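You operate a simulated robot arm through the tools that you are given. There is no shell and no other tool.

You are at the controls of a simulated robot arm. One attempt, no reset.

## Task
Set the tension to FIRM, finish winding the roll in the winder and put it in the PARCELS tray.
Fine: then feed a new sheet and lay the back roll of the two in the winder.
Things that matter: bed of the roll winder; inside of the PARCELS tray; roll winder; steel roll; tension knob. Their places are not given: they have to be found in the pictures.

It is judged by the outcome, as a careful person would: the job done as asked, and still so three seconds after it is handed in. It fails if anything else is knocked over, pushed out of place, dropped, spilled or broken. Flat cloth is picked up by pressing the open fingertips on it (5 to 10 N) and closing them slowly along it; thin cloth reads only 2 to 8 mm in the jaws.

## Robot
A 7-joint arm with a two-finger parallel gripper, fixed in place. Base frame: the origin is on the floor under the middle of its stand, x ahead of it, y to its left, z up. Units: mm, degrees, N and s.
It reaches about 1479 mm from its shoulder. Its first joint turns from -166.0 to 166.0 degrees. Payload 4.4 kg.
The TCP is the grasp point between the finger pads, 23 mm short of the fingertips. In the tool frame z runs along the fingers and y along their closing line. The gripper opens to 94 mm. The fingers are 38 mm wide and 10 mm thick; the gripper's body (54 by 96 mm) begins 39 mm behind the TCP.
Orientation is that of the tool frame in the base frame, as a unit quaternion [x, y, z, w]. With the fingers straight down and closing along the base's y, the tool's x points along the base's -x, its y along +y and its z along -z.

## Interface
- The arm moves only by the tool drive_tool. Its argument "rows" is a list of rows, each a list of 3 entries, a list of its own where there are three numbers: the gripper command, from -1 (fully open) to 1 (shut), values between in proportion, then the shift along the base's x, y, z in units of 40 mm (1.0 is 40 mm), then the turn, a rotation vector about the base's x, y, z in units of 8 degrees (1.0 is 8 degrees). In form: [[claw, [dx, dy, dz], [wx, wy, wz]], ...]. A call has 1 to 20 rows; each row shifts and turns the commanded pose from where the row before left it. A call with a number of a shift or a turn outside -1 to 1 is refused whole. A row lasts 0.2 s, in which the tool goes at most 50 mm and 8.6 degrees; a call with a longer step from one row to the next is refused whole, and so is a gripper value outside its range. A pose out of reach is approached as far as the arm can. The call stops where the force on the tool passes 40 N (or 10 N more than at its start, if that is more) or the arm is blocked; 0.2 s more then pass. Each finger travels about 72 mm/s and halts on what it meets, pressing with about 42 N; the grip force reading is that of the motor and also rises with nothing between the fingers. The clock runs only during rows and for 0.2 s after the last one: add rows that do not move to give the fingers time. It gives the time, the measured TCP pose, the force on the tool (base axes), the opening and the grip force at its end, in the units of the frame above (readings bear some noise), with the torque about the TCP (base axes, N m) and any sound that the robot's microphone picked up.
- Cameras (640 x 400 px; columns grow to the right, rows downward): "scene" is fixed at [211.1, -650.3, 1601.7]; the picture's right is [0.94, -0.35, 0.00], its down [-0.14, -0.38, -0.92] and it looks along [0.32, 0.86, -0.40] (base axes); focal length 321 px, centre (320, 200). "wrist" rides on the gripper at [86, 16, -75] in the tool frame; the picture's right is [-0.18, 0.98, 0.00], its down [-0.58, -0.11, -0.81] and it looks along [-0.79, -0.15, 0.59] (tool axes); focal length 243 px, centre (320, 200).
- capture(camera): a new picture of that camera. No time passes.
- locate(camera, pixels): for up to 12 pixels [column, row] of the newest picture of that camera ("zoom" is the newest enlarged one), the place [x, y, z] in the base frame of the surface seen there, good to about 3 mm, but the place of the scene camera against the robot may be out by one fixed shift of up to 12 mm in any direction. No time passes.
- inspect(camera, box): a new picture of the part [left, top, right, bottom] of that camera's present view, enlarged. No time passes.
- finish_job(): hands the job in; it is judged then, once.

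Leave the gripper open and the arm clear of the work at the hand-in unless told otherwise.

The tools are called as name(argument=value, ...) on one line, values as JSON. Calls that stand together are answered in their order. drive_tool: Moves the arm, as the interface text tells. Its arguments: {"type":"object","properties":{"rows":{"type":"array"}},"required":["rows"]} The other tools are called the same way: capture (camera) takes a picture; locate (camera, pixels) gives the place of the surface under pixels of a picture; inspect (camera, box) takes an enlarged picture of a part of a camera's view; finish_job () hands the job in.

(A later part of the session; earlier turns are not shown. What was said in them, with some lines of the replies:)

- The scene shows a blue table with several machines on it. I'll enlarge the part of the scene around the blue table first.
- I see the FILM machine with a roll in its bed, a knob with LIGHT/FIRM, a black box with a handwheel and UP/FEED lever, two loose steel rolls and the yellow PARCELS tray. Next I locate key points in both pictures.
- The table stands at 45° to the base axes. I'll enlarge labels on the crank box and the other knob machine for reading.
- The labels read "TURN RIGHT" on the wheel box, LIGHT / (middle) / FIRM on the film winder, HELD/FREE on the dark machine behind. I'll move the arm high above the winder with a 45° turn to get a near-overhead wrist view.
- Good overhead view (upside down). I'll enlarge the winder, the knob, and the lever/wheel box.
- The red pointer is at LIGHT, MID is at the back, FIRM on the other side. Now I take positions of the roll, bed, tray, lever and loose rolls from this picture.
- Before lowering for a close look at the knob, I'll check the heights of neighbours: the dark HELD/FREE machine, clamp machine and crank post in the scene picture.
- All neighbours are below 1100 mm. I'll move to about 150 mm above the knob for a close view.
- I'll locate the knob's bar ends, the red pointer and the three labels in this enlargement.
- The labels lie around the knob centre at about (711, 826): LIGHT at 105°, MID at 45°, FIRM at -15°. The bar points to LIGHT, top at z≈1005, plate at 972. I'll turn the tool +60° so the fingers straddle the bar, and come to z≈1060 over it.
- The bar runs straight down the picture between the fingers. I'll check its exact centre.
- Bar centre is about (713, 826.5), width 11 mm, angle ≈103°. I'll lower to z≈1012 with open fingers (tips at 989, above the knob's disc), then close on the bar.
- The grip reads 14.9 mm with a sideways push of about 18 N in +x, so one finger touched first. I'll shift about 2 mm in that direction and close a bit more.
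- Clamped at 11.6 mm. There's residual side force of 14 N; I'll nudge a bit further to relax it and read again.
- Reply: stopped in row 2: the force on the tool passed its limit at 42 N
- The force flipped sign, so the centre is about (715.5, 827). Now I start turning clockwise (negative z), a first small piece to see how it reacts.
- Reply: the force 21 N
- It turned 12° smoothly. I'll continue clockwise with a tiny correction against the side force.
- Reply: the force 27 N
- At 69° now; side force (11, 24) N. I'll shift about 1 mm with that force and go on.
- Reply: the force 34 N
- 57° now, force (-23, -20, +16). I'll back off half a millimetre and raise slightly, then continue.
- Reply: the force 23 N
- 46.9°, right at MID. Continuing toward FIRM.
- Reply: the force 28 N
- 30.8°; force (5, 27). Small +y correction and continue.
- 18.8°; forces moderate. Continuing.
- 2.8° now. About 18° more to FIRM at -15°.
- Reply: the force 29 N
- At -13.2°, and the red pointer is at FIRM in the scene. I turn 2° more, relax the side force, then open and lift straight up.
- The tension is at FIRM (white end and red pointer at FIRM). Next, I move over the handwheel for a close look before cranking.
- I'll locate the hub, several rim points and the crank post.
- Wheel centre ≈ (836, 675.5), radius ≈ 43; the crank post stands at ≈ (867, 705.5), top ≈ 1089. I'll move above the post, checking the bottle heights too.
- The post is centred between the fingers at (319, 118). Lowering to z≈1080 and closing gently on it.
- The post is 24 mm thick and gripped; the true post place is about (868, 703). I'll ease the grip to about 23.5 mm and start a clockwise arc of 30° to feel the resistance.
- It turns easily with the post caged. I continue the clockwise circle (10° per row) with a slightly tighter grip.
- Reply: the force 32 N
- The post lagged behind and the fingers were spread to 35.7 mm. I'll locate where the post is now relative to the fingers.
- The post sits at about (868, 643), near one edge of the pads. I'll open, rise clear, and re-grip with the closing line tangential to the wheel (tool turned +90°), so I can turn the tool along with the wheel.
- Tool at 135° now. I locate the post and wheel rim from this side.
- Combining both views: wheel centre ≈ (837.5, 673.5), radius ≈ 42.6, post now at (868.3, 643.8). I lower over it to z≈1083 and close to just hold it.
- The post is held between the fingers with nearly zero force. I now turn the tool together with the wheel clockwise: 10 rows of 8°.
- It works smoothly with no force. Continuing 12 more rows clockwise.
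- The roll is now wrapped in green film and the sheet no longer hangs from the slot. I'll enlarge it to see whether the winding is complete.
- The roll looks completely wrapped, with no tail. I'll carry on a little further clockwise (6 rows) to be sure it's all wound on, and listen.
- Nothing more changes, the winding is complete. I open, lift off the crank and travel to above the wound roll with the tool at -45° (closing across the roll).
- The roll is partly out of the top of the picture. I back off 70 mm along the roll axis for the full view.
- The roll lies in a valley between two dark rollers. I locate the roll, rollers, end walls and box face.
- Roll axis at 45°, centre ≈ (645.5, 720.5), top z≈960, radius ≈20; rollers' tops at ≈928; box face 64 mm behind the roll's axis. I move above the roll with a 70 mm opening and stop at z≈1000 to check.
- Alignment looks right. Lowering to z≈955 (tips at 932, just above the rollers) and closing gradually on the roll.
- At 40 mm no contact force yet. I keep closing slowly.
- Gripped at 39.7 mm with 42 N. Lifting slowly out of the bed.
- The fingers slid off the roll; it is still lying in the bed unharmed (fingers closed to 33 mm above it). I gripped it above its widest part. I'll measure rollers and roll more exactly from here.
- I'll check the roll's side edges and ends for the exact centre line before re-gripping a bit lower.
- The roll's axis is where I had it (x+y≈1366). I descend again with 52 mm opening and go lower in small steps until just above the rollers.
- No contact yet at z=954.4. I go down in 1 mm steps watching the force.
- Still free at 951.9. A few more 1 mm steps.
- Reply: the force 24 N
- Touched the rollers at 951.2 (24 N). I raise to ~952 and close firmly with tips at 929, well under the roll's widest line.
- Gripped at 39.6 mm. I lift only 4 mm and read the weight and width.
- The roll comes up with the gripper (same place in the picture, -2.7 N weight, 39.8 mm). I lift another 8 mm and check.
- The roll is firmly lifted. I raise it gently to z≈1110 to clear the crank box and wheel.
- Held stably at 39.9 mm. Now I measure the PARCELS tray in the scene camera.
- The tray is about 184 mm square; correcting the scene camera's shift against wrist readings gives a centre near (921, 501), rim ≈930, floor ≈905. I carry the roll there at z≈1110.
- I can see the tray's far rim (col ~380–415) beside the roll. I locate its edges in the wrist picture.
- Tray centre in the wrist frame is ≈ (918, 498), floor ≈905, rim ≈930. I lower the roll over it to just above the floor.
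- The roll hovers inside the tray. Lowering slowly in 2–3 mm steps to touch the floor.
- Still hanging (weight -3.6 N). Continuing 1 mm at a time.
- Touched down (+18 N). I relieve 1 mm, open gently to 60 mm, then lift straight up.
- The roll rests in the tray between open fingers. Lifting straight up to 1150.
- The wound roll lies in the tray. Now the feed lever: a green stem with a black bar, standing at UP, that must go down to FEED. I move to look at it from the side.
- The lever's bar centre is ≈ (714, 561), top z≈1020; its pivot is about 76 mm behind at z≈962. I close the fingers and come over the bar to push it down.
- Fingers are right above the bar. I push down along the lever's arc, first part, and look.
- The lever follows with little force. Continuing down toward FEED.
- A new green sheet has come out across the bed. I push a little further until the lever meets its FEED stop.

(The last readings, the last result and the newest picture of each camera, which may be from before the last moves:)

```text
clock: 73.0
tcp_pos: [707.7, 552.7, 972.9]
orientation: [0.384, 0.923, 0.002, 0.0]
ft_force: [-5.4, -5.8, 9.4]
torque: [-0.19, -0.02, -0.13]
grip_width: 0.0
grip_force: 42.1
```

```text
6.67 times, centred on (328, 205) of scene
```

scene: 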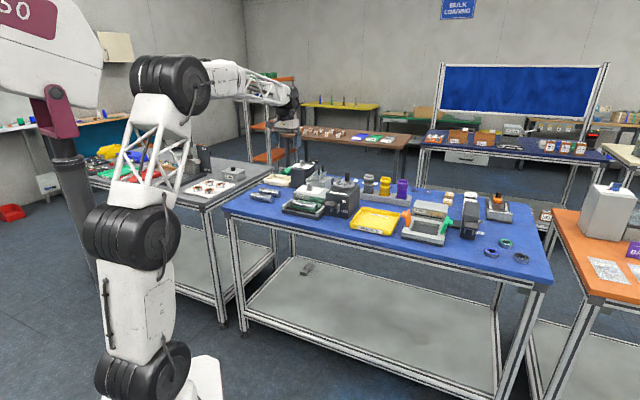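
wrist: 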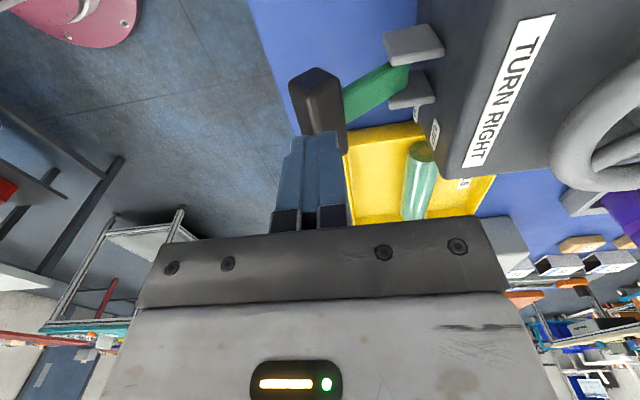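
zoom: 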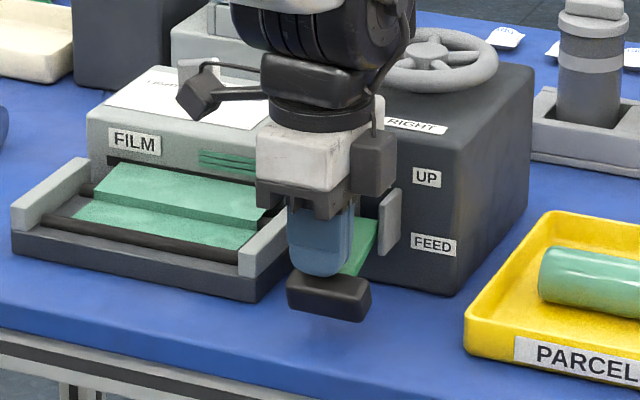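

The sheet is fed and force starts rising, so the lever is at its FEED end. I back off outward and up, and see whether the lever returns.

drive_tool(rows=[[1, [-0.05, -0.05, 0.1], [0, 0, 0]], [1, [-0.05, -0.05, 0.4], [0, 0, 0]], [1, [0, 0, 0.8], [0, 0, 0]], [1, [0, 0, 0.9], [0, 0, 0]], [1, [0, 0, 0.9], [0, 0, 0]], [1, [0, 0, 0.9], [0, 0, 0]], [1, [0, 0, 0], [0, 0, 0]]])

inspect(camera="scene", box=[280, 175, 376, 235])

capture(camera="wrist")

```text
clock: 74.6
tcp_pos: [702.7, 550.2, 1132.2]
orientation: [0.384, 0.923, 0.0, -0.001]
ft_force: [-0.1, 0.6, -0.6]
torque: [0.01, 0.05, 0.0]
grip_width: 0.0
grip_force: 42.6
```

```text
6.67 times, centred on (328, 205) of scene
```

zoom: 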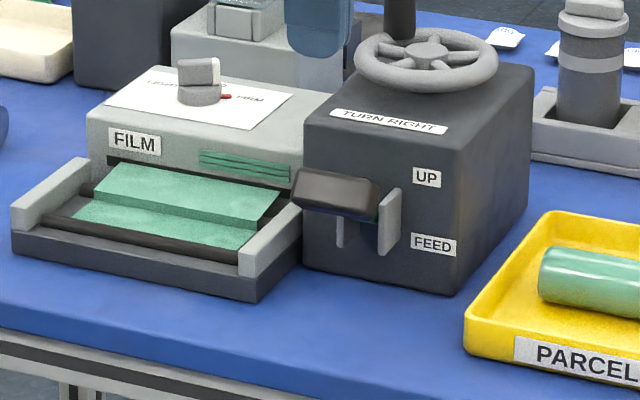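

```text
taken
```

wrist: 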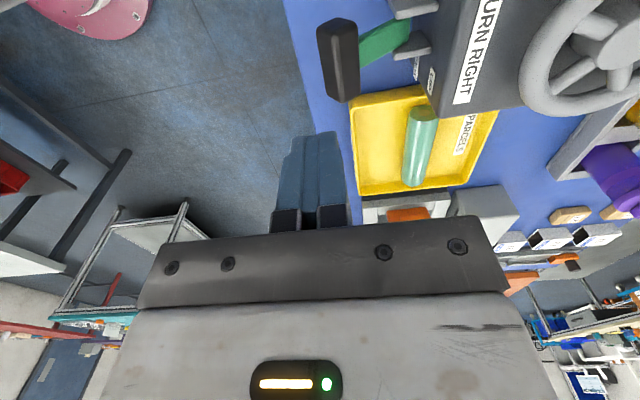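

The lever sprang back to UP and the new sheet lies across the bed. Next, the back steel roll of the two at the left (centre ≈ (531, 992)). I travel there at z≈1150 for a look.

drive_tool(rows=[[0.5, [-0.454, 0.965, 0.1], [0, 0, 0]], [0, [-0.454, 0.965, 0.1], [0, 0, 0]], [-0.5, [-0.454, 0.965, 0.1], [0, 0, 0]], [-0.5, [-0.454, 0.965, 0.1], [0, 0, 0]], [-0.5, [-0.454, 0.965, 0], [0, 0, 0]], [-0.5, [-0.454, 0.965, 0], [0, 0, 0]], [-0.5, [-0.454, 0.965, 0], [0, 0, 0]], [-0.5, [-0.454, 0.965, 0], [0, 0, 0]], [-0.5, [-0.454, 0.965, 0], [0, 0, 0]], [-0.5, [-0.454, 0.965, 0], [0, 0, 0]], [-0.5, [-0.454, 0.965, 0], [0, 0, 0]], [-0.5, [-0.454, 0.965, 0], [0, 0, 0]], [-0.5, [-0.454, 0.965, 0], [0, 0, 0]], [-0.5, [0, 0, 0], [0, 0, 0]]])

capture(camera="wrist")

inspect(camera="scene", box=[230, 150, 374, 240])

```text
clock: 77.6
tcp_pos: [468.3, 1052.0, 1148.9]
orientation: [0.384, 0.923, 0.0, 0.0]
ft_force: [-0.3, -0.1, 0.3]
torque: [0.03, 0.03, 0.03]
grip_width: 70.3
grip_force: 0.0
```

```text
taken
```

wrist: 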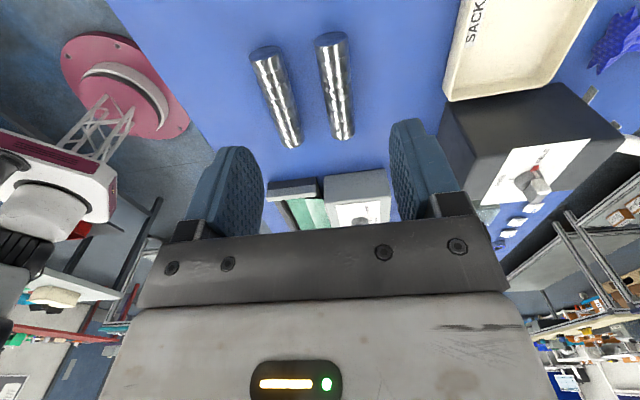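

```text
4.44 times, centred on (302, 195) of scene
```

zoom: 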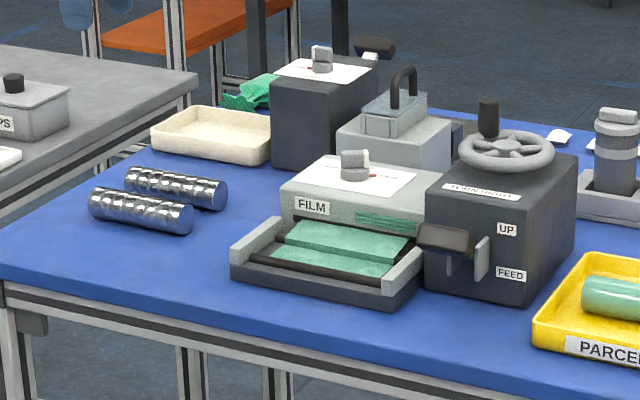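

In the wrist picture the right-hand roll (col ~335) is the back one. I locate both rolls' ridge and ends.

inspect(camera="wrist", box=[230, 20, 390, 155])

locate(camera="wrist", pixels=[[331, 45], [335, 70], [339, 100], [342, 130], [320, 60], [347, 60], [332, 110], [352, 110], [330, 34], [343, 138], [272, 70], [300, 80]])

```text
2.96 times, centred on (310, 88) of wrist
```

zoom: 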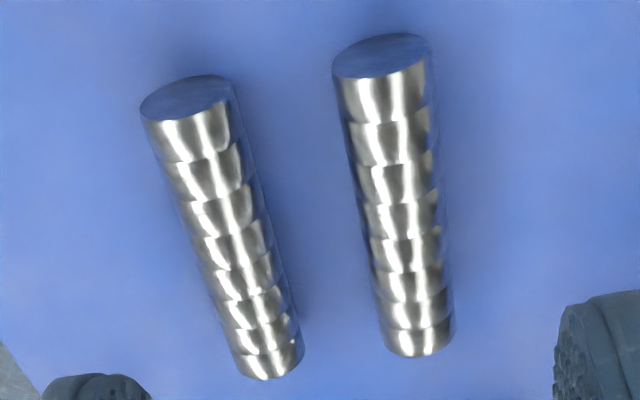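

```text
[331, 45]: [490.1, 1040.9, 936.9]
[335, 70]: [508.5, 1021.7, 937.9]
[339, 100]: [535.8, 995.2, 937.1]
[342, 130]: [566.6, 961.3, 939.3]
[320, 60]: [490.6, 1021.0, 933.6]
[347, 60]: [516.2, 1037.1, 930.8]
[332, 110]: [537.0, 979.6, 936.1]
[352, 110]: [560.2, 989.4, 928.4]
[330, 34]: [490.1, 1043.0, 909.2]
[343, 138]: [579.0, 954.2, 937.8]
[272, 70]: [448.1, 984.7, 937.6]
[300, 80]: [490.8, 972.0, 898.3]
```

Back roll centre ≈ (533, 997), top ≈938, about 39 mm thick; the front roll's near side is ~50 mm from its axis. I come down with a 56 mm opening to z≈985 and check.

drive_tool(rows=[[-0.2, [0.54, -0.46, -0.5], [0, 0, 0]], [-0.2, [0.54, -0.46, -0.6], [0, 0, 0]], [-0.2, [0.54, -0.45, -0.6], [0, 0, 0]], [-0.2, [0, 0, -0.9], [0, 0, 0]], [-0.2, [0, 0, -0.9], [0, 0, 0]], [-0.2, [0, 0, -0.6], [0, 0, 0]], [-0.2, [0, 0, 0], [0, 0, 0]]])

capture(camera="wrist")

inspect(camera="scene", box=[230, 160, 310, 210])

```text
clock: 79.2
tcp_pos: [531.0, 996.9, 984.3]
orientation: [0.385, 0.923, 0.0, 0.0]
ft_force: [-0.3, 0.0, 0.7]
torque: [0.0, 0.02, 0.02]
grip_width: 56.2
grip_force: 0.0
```

```text
taken
```

wrist: 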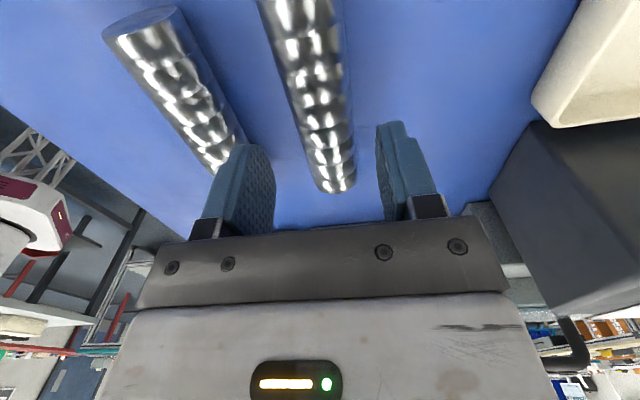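

```text
8.00 times, centred on (270, 185) of scene
```

zoom: 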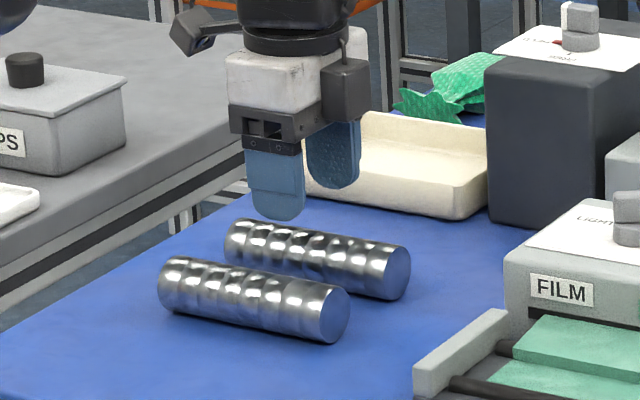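

I check the roll's edges from this close view.

locate(camera="wrist", pixels=[[315, 60], [326, 110], [333, 165], [293, 70], [343, 70], [312, 150], [353, 150], [333, 188], [240, 120]])

```text
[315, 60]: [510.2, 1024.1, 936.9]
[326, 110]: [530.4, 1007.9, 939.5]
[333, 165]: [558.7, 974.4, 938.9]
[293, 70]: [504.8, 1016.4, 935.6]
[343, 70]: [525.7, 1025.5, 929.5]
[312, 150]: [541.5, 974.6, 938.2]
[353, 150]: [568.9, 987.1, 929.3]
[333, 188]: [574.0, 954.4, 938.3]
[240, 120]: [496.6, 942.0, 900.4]
```

Roll axis is at x+y≈1531; I correct +1.7 mm in x and y, lower to z≈932 and close gradually.

drive_tool(rows=[[-0.2, [0.05, 0.04, -0.4], [0, 0, 0]], [-0.2, [0, 0, -0.4], [0, 0, 0]], [-0.2, [0, 0, -0.35], [0, 0, 0]], [-0.2, [0, 0, -0.16], [0, 0, 0]], [-0.2, [0, 0, 0], [0, 0, 0]], [-0.05, [0, 0, 0], [0, 0, 0]], [0.05, [0, 0, 0], [0, 0, 0]], [0.1, [0, 0, 0], [0, 0, 0]]])

capture(camera="wrist")

```text
clock: 81.0
tcp_pos: [532.7, 997.3, 931.9]
orientation: [0.385, 0.923, 0.002, -0.001]
ft_force: [-1.1, -0.7, 0.4]
torque: [-0.02, 0.03, -0.01]
grip_width: 42.5
grip_force: 1.0
```

```text
taken
```

wrist: 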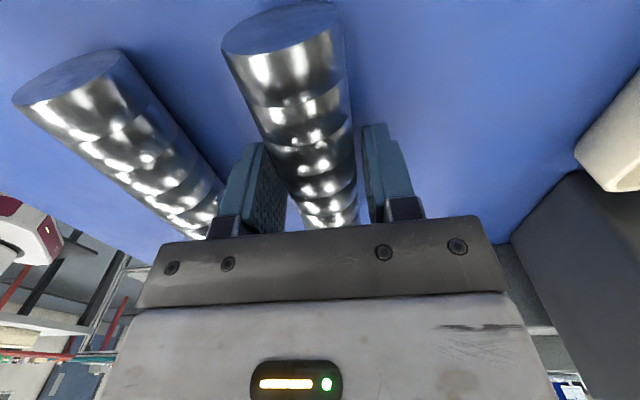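

The roll is centred between the fingers. Closing to grip.

drive_tool(rows=[[0.15, [0, 0, 0], [0, 0, 0]], [0.2, [0, 0, 0], [0, 0, 0]], [0.3, [0, 0, 0], [0, 0, 0]], [0.6, [0, 0, 0], [0, 0, 0]], [0.6, [0, 0, 0], [0, 0, 0]]])

```text
clock: 82.2
tcp_pos: [533.2, 997.9, 933.5]
orientation: [0.385, 0.923, 0.001, -0.001]
ft_force: [-0.9, 0.2, 0.7]
torque: [-0.03, 0.02, 0.02]
grip_width: 39.9
grip_force: 42.2
```

Gripped: 39.9 mm, 42 N. Lifting a few millimetres slowly to confirm.

drive_tool(rows=[[0.6, [0, 0, 0.03], [0, 0, 0]], [0.6, [0, 0, 0.05], [0, 0, 0]], [0.6, [0, 0, 0.1], [0, 0, 0]], [0.6, [0, 0, 0.1], [0, 0, 0]], [0.6, [0, 0, 0], [0, 0, 0]]])

inspect(camera="scene", box=[230, 160, 310, 210])

capture(camera="wrist")

```text
clock: 83.4
tcp_pos: [534.4, 998.5, 943.3]
orientation: [0.385, 0.923, 0.001, 0.0]
ft_force: [-0.4, -0.5, -3.4]
torque: [0.01, 0.01, 0.0]
grip_width: 39.7
grip_force: 41.9
```

```text
8.00 times, centred on (270, 185) of scene
```

zoom: 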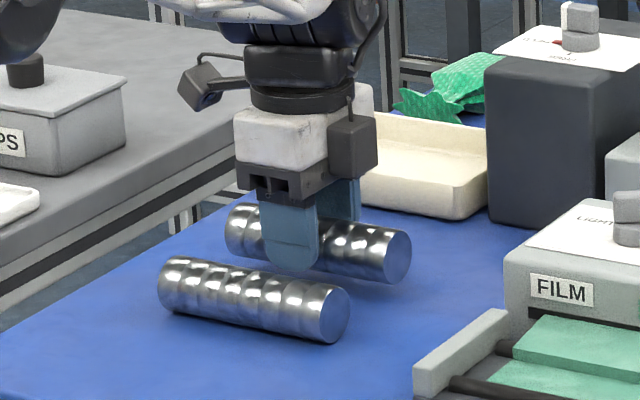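

```text
taken
```

wrist: 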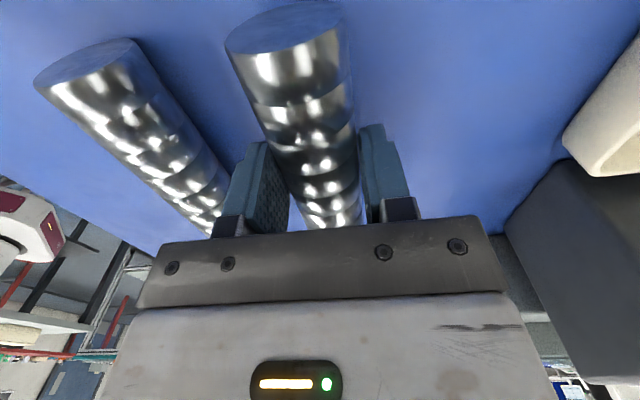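

The back roll hangs securely (-3.4 N). I raise it to about z=1090 and then carry it over to the winder.

drive_tool(rows=[[0.6, [0, 0, 0.3], [0, 0, 0]], [0.6, [0, 0, 0.5], [0, 0, 0]], [0.6, [0, 0, 0.5], [0, 0, 0]], [0.6, [0, 0, 0.6], [0, 0, 0]], [0.6, [0, 0, 0.6], [0, 0, 0]], [0.6, [0, 0, 0.6], [0, 0, 0]], [0.6, [0, 0, 0.4], [0, 0, 0]], [0.6, [0, 0, 0.2], [0, 0, 0]], [0.6, [0, 0, 0], [0, 0, 0]]])

inspect(camera="scene", box=[280, 192, 328, 222])

capture(camera="wrist")

```text
clock: 85.4
tcp_pos: [532.7, 997.7, 1090.4]
orientation: [0.385, 0.923, 0.001, 0.0]
ft_force: [-0.4, -0.7, -4.4]
torque: [0.02, -0.02, 0.04]
grip_width: 39.7
grip_force: 41.9
```

```text
13.33 times, centred on (304, 207) of scene
```

zoom: 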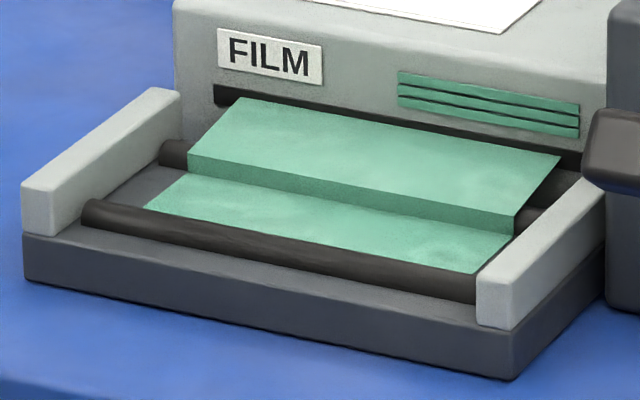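

```text
taken
```

wrist: 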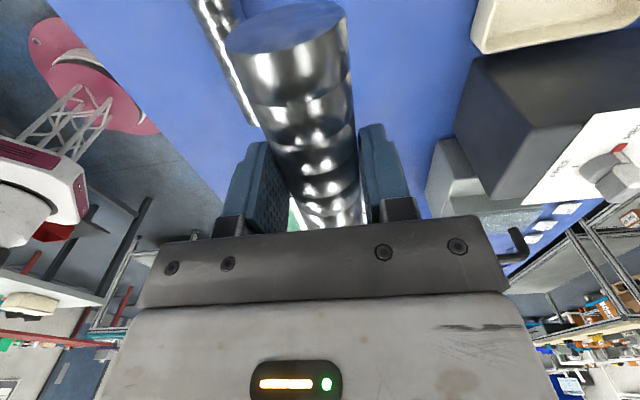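

The new sheet runs from the slot over the back roller and into the valley. I carry the roll over the winder at z=1090.

drive_tool(rows=[[0.6, [0.14, -0.35, 0], [0, 0, 0]], [0.6, [0.28, -0.69, 0], [0, 0, 0]], [0.6, [0.28, -0.69, 0], [0, 0, 0]], [0.6, [0.28, -0.69, 0], [0, 0, 0]], [0.6, [0.28, -0.69, 0], [0, 0, 0]], [0.6, [0.28, -0.69, 0], [0, 0, 0]], [0.6, [0.28, -0.69, 0], [0, 0, 0]], [0.6, [0.28, -0.69, 0], [0, 0, 0]], [0.6, [0.28, -0.69, 0], [0, 0, 0]], [0.6, [0.28, -0.69, 0], [0, 0, 0]], [0.6, [0.15, -0.35, 0], [0, 0, 0]], [0.6, [0, 0, 0], [0, 0, 0]]])

capture(camera="wrist")

inspect(camera="scene", box=[272, 165, 352, 215])

```text
clock: 88.0
tcp_pos: [644.0, 721.9, 1090.9]
orientation: [0.385, 0.923, 0.001, 0.0]
ft_force: [-0.2, -0.7, -3.5]
torque: [0.01, -0.01, 0.02]
grip_width: 39.8
grip_force: 42.1
```

```text
taken
```

wrist: 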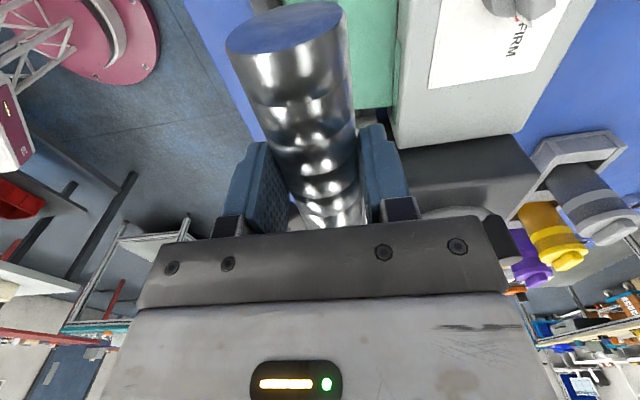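

```text
8.00 times, centred on (312, 190) of scene
```

zoom: 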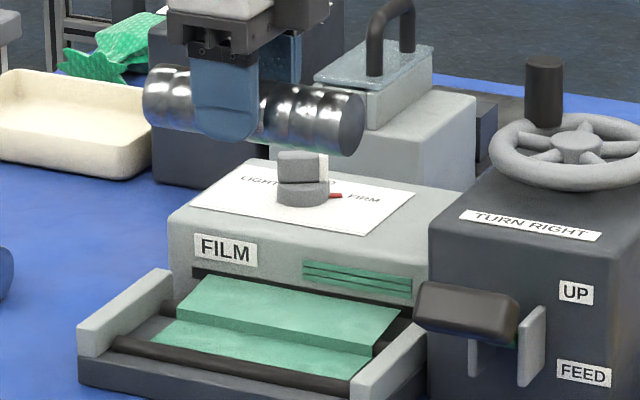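

Roll is above the bed. Lowering steadily to z≈985, then checking the clearance to end walls and rollers.

drive_tool(rows=[[0.6, [0.02, -0.02, -0.3], [0, 0, 0]], [0.6, [0, 0, -0.5], [0, 0, 0]], [0.6, [0, 0, -0.5], [0, 0, 0]], [0.6, [0, 0, -0.5], [0, 0, 0]], [0.6, [0, 0, -0.4], [0, 0, 0]], [0.6, [0, 0, -0.3], [0, 0, 0]], [0.6, [0, 0, -0.15], [0, 0, 0]], [0.6, [0, 0, 0], [0, 0, 0]]])

capture(camera="wrist")

inspect(camera="scene", box=[272, 175, 352, 225])

```text
clock: 89.8
tcp_pos: [645.9, 720.8, 985.3]
orientation: [0.386, 0.923, 0.001, -0.001]
ft_force: [0.1, 0.7, -3.8]
torque: [-0.01, 0.0, -0.05]
grip_width: 39.6
grip_force: 42.5
```

```text
taken
```

wrist: 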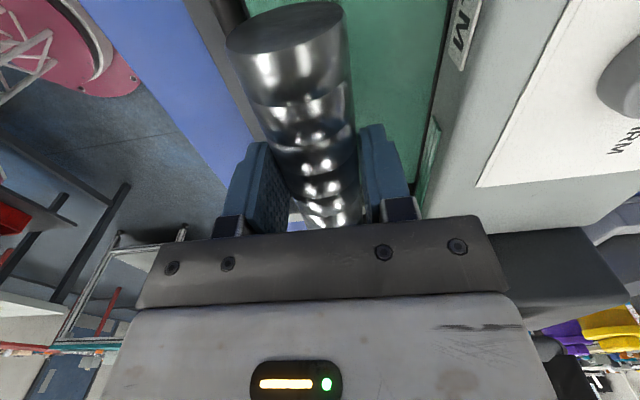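

```text
8.00 times, centred on (312, 200) of scene
```

zoom: 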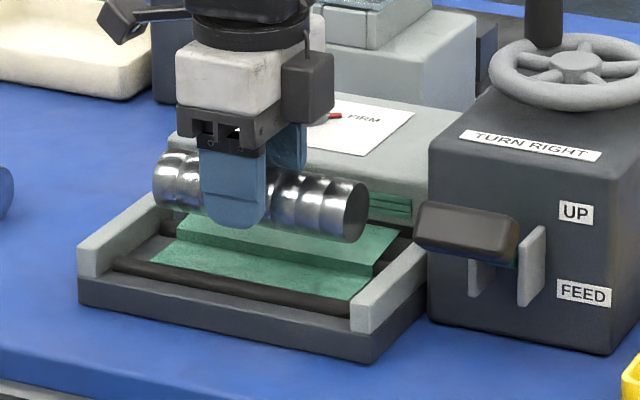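

I locate the sheet's surface next to the roll to know its height.

locate(camera="wrist", pixels=[[370, 60], [390, 60], [380, 100], [420, 60], [232, 10], [245, 60], [285, 30], [330, 150]])

```text
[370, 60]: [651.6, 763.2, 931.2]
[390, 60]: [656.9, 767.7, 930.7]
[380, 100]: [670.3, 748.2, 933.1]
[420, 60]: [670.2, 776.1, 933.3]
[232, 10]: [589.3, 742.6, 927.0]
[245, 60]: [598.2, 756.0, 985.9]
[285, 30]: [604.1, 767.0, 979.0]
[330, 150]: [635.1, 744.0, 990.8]
```

The sheet panel lies at z≈931–933; roll should touch down at TCP ≈955. I descend slowly to 959 then feel for contact.

drive_tool(rows=[[0.6, [0, 0, -0.25], [0, 0, 0]], [0.6, [0, 0, -0.2], [0, 0, 0]], [0.6, [0, 0, -0.12], [0, 0, 0]], [0.6, [0, 0, -0.06], [0, 0, 0]], [0.6, [0, 0, 0], [0, 0, 0]]])

inspect(camera="scene", box=[272, 175, 352, 225])

```text
clock: 91.0
tcp_pos: [646.5, 720.8, 958.7]
orientation: [0.384, 0.923, 0.0, -0.001]
ft_force: [0.3, -0.2, -3.1]
torque: [-0.02, 0.0, -0.01]
grip_width: 39.8
grip_force: 41.7
```

```text
8.00 times, centred on (312, 200) of scene
```

zoom: 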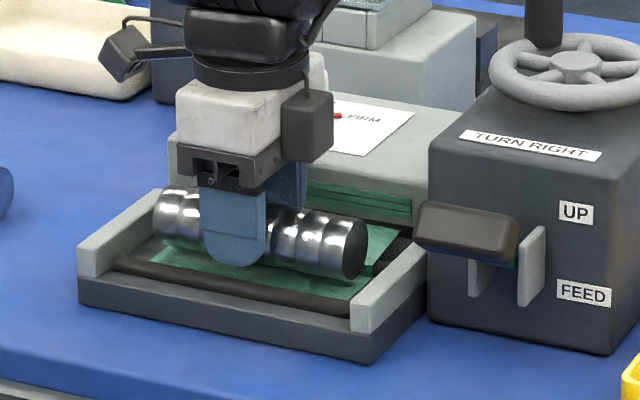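

Still hanging freely at 958.7. Lowering in ~1 mm steps.

drive_tool(rows=[[0.6, [0, 0, -0.03], [0, 0, 0]], [0.6, [0, 0, -0.03], [0, 0, 0]], [0.6, [0, 0, 0], [0, 0, 0]]])

```text
clock: 91.8
tcp_pos: [647.2, 720.8, 957.2]
orientation: [0.385, 0.923, 0.002, 0.0]
ft_force: [-0.7, 0.5, -2.9]
torque: [0.01, 0.05, -0.05]
grip_width: 39.6
grip_force: 41.4
```

drive_tool(rows=[[0.6, [0, 0, -0.03], [0, 0, 0]], [0.6, [0, 0, -0.03], [0, 0, 0]], [0.6, [0, 0, 0], [0, 0, 0]]])

```text
clock: 92.6
tcp_pos: [647.5, 719.9, 954.2]
orientation: [0.386, 0.922, 0.001, -0.001]
ft_force: [-0.1, 0.7, -4.4]
torque: [0.02, 0.01, -0.02]
grip_width: 39.9
grip_force: 41.8
```

Weight still fully on the gripper (-4.4 N). One more millimetre at a time.

drive_tool(rows=[[0.6, [0, 0, -0.025], [0, 0, 0]], [0.6, [0, 0, 0], [0, 0, 0]]])

capture(camera="wrist")

inspect(camera="scene", box=[285, 190, 333, 220])

```text
clock: 93.2
tcp_pos: [646.9, 720.5, 952.5]
orientation: [0.385, 0.923, 0.001, 0.0]
ft_force: [0.0, -0.3, -2.8]
torque: [-0.02, 0.0, 0.0]
grip_width: 39.6
grip_force: 41.5
```

```text
taken
```

wrist: 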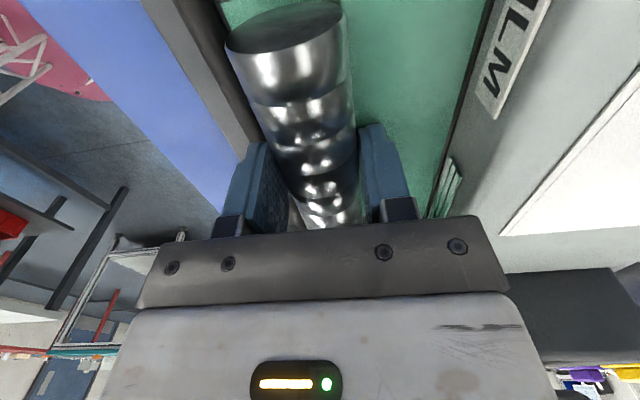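

```text
13.33 times, centred on (309, 205) of scene
```

zoom: 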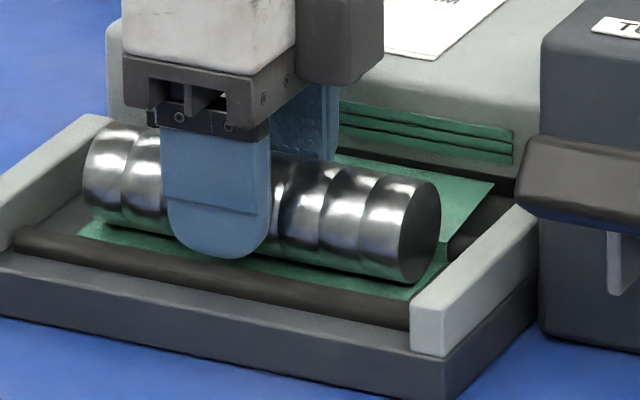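

Almost at the bottom; the tips are just over the rollers. I lower 0.8 mm more and read.

drive_tool(rows=[[0.6, [0, 0, -0.02], [0, 0, 0]], [0.6, [0, 0, 0], [0, 0, 0]]])

```text
clock: 93.8
tcp_pos: [646.7, 720.8, 952.5]
orientation: [0.385, 0.923, 0.002, 0.0]
ft_force: [-0.6, -0.1, -2.5]
torque: [0.0, -0.01, 0.03]
grip_width: 39.9
grip_force: 41.6
```

drive_tool(rows=[[0.6, [0, 0, -0.02], [0, 0, 0]], [0.6, [0, 0, 0], [0, 0, 0]]])

```text
clock: 94.4
tcp_pos: [647.0, 721.0, 953.6]
orientation: [0.385, 0.923, 0.002, 0.0]
ft_force: [0.6, -1.1, 2.1]
torque: [-0.16, -0.07, 0.02]
grip_width: 39.9
grip_force: 42.0
```

Contact felt (+2 N). I release by opening just a few millimetres, then rise slowly while opening a bit more, so as not to drag the sheet.

drive_tool(rows=[[0.14, [0, 0, 0], [0, 0, 0]], [0.08, [0, 0, 0], [0, 0, 0]], [0.06, [0, 0, 0], [0, 0, 0]], [0.04, [0, 0, 0.03], [0, 0, 0]], [0.02, [0, 0, 0.05], [0, 0, 0]], [0, [0, 0, 0.08], [0, 0, 0]], [0, [0, 0, 0], [0, 0, 0]]])

capture(camera="wrist")

inspect(camera="scene", box=[285, 190, 333, 220])

```text
clock: 96.0
tcp_pos: [646.2, 719.7, 958.8]
orientation: [0.384, 0.923, 0.001, 0.0]
ft_force: [0.1, 0.2, 0.5]
torque: [0.01, -0.02, 0.0]
grip_width: 46.9
grip_force: 0.0
```

```text
taken
```

wrist: 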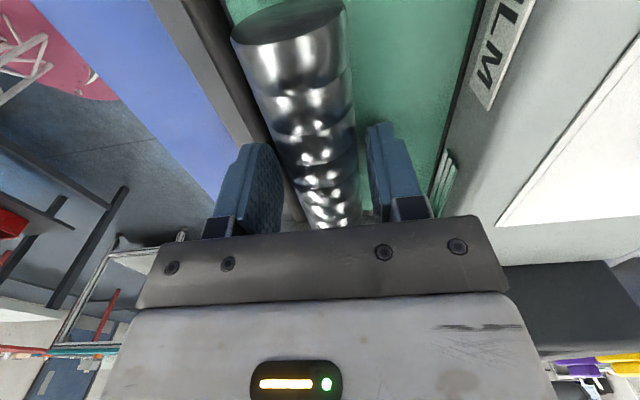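

```text
13.33 times, centred on (309, 205) of scene
```

zoom: 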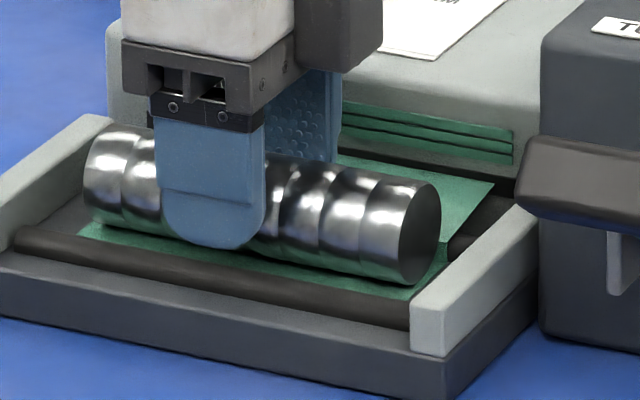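

The roll lies on the sheet in the bed. I lift straight up, then open fully and back away.

drive_tool(rows=[[-0.02, [0, 0, 0.2], [0, 0, 0]], [-0.05, [0, 0, 0.4], [0, 0, 0]], [-0.1, [0, 0, 0.6], [0, 0, 0]], [-0.3, [0, 0, 0.9], [0, 0, 0]], [-0.6, [0, 0, 1], [0, 0, 0]], [-1, [0, 0, 1], [0, 0, 0]], [-1, [0, 0, 1], [0, 0, 0]], [-1, [0, 0, 0], [0, 0, 0]]])

inspect(camera="scene", box=[285, 190, 333, 220])

inspect(camera="scene", box=[230, 150, 422, 250])

capture(camera="wrist")

```text
clock: 97.8
tcp_pos: [646.5, 721.4, 1163.4]
orientation: [0.386, 0.923, 0.002, 0.0]
ft_force: [-0.7, -0.9, 0.5]
torque: [0.01, 0.0, -0.02]
grip_width: 93.9
grip_force: 0.1
```

```text
13.33 times, centred on (309, 205) of scene
```

zoom: 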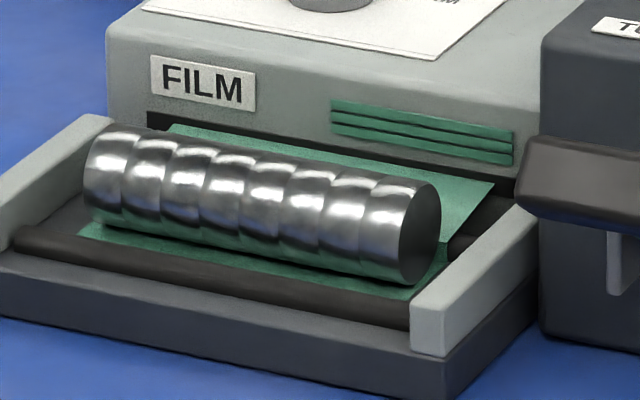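

```text
3.33 times, centred on (326, 200) of scene
```

zoom: 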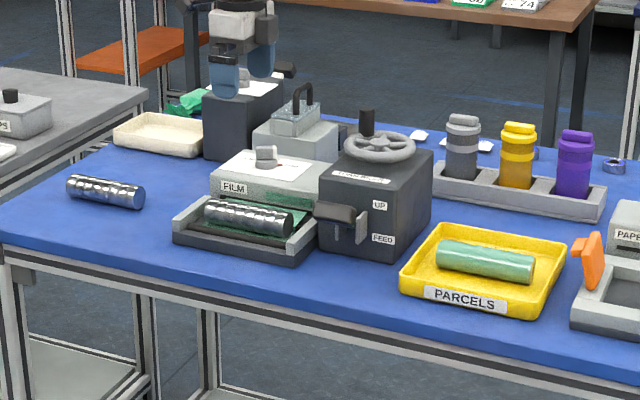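

```text
taken
```

wrist: 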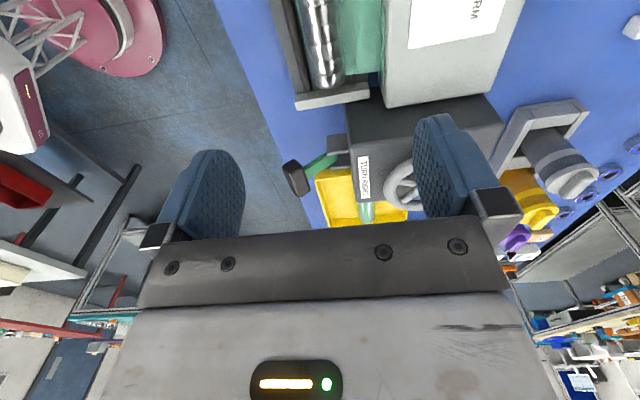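

Everything is in place: wound roll in PARCELS, new sheet fed, back roll lying on it in the bed, tension at FIRM. I move the arm clear to its high start area.

drive_tool(rows=[[-1, [-0.47, -0.75, 0.44], [0, 0, 0]], [-1, [-0.47, -0.75, 0.44], [0, 0, 0]], [-1, [-0.47, -0.75, 0.44], [0, 0, 0]], [-1, [-0.47, -0.75, 0.44], [0, 0, 0]], [-1, [-0.47, -0.75, 0.44], [0, 0, 0]], [-1, [-0.47, -0.75, 0.44], [0, 0, 0]], [-1, [-0.47, -0.75, 0.44], [0, 0, 0]], [-1, [-0.47, -0.75, 0.44], [0, 0, 0]], [-1, [0, 0, 0], [0, 0, 0]], [-1, [0, 0, 0], [0, 0, 0]]])

inspect(camera="scene", box=[230, 150, 422, 250])

inspect(camera="scene", box=[280, 175, 344, 215])

```text
clock: 100.0
tcp_pos: [495.3, 481.5, 1303.8]
orientation: [0.385, 0.923, 0.001, -0.001]
ft_force: [-0.2, 0.0, 0.4]
torque: [0.03, 0.0, -0.01]
grip_width: 94.0
grip_force: 0.0
```

```text
3.33 times, centred on (326, 200) of scene
```

zoom: 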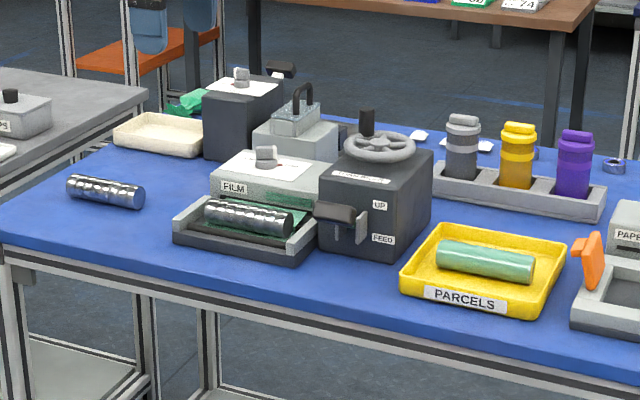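

```text
10.00 times, centred on (312, 195) of scene
```

zoom: 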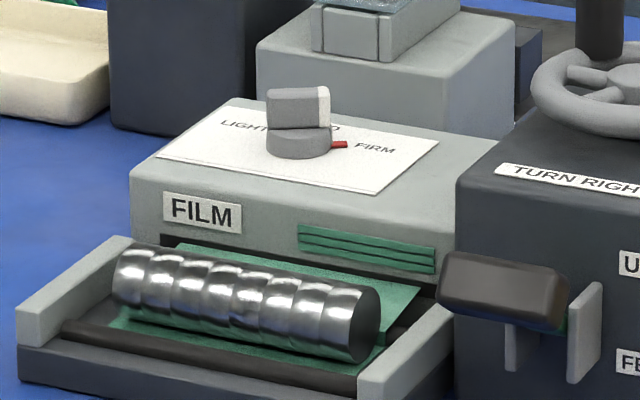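

The knob points at FIRM, the wound roll lies still in the PARCELS tray, and the back steel roll rests on the new sheet in the winder bed. The front roll hasn't moved, the gripper is open and the arm is clear, so I hand the job in.

finish_job()

```text
The job is handed in.
```

I finished the job and handed it in; I don't know the judge's verdict yet.

- **Tension:** the knob is turned from LIGHT to FIRM.
- **Winding:** I turned the handwheel right about 310°. The roll is fully wrapped in film with no loose end showing. There was no sound or stop to mark the finish, so I judged it by eye.
- **Wound roll:** it lies in the PARCELS tray. On my first try at lifting it, the fingers slipped off; the roll stayed in the bed, and the second grip held.
- **New sheet:** I pushed the lever down to FEED and a sheet came out across the bed. The lever sprang back to UP on its own.
- **New roll:** the back one of the two steel rolls now lies on the new sheet in the winder bed. The front roll is where it was.

In the last pictures, nothing else was knocked over or out of place. The gripper is open and the arm is back near where it started.
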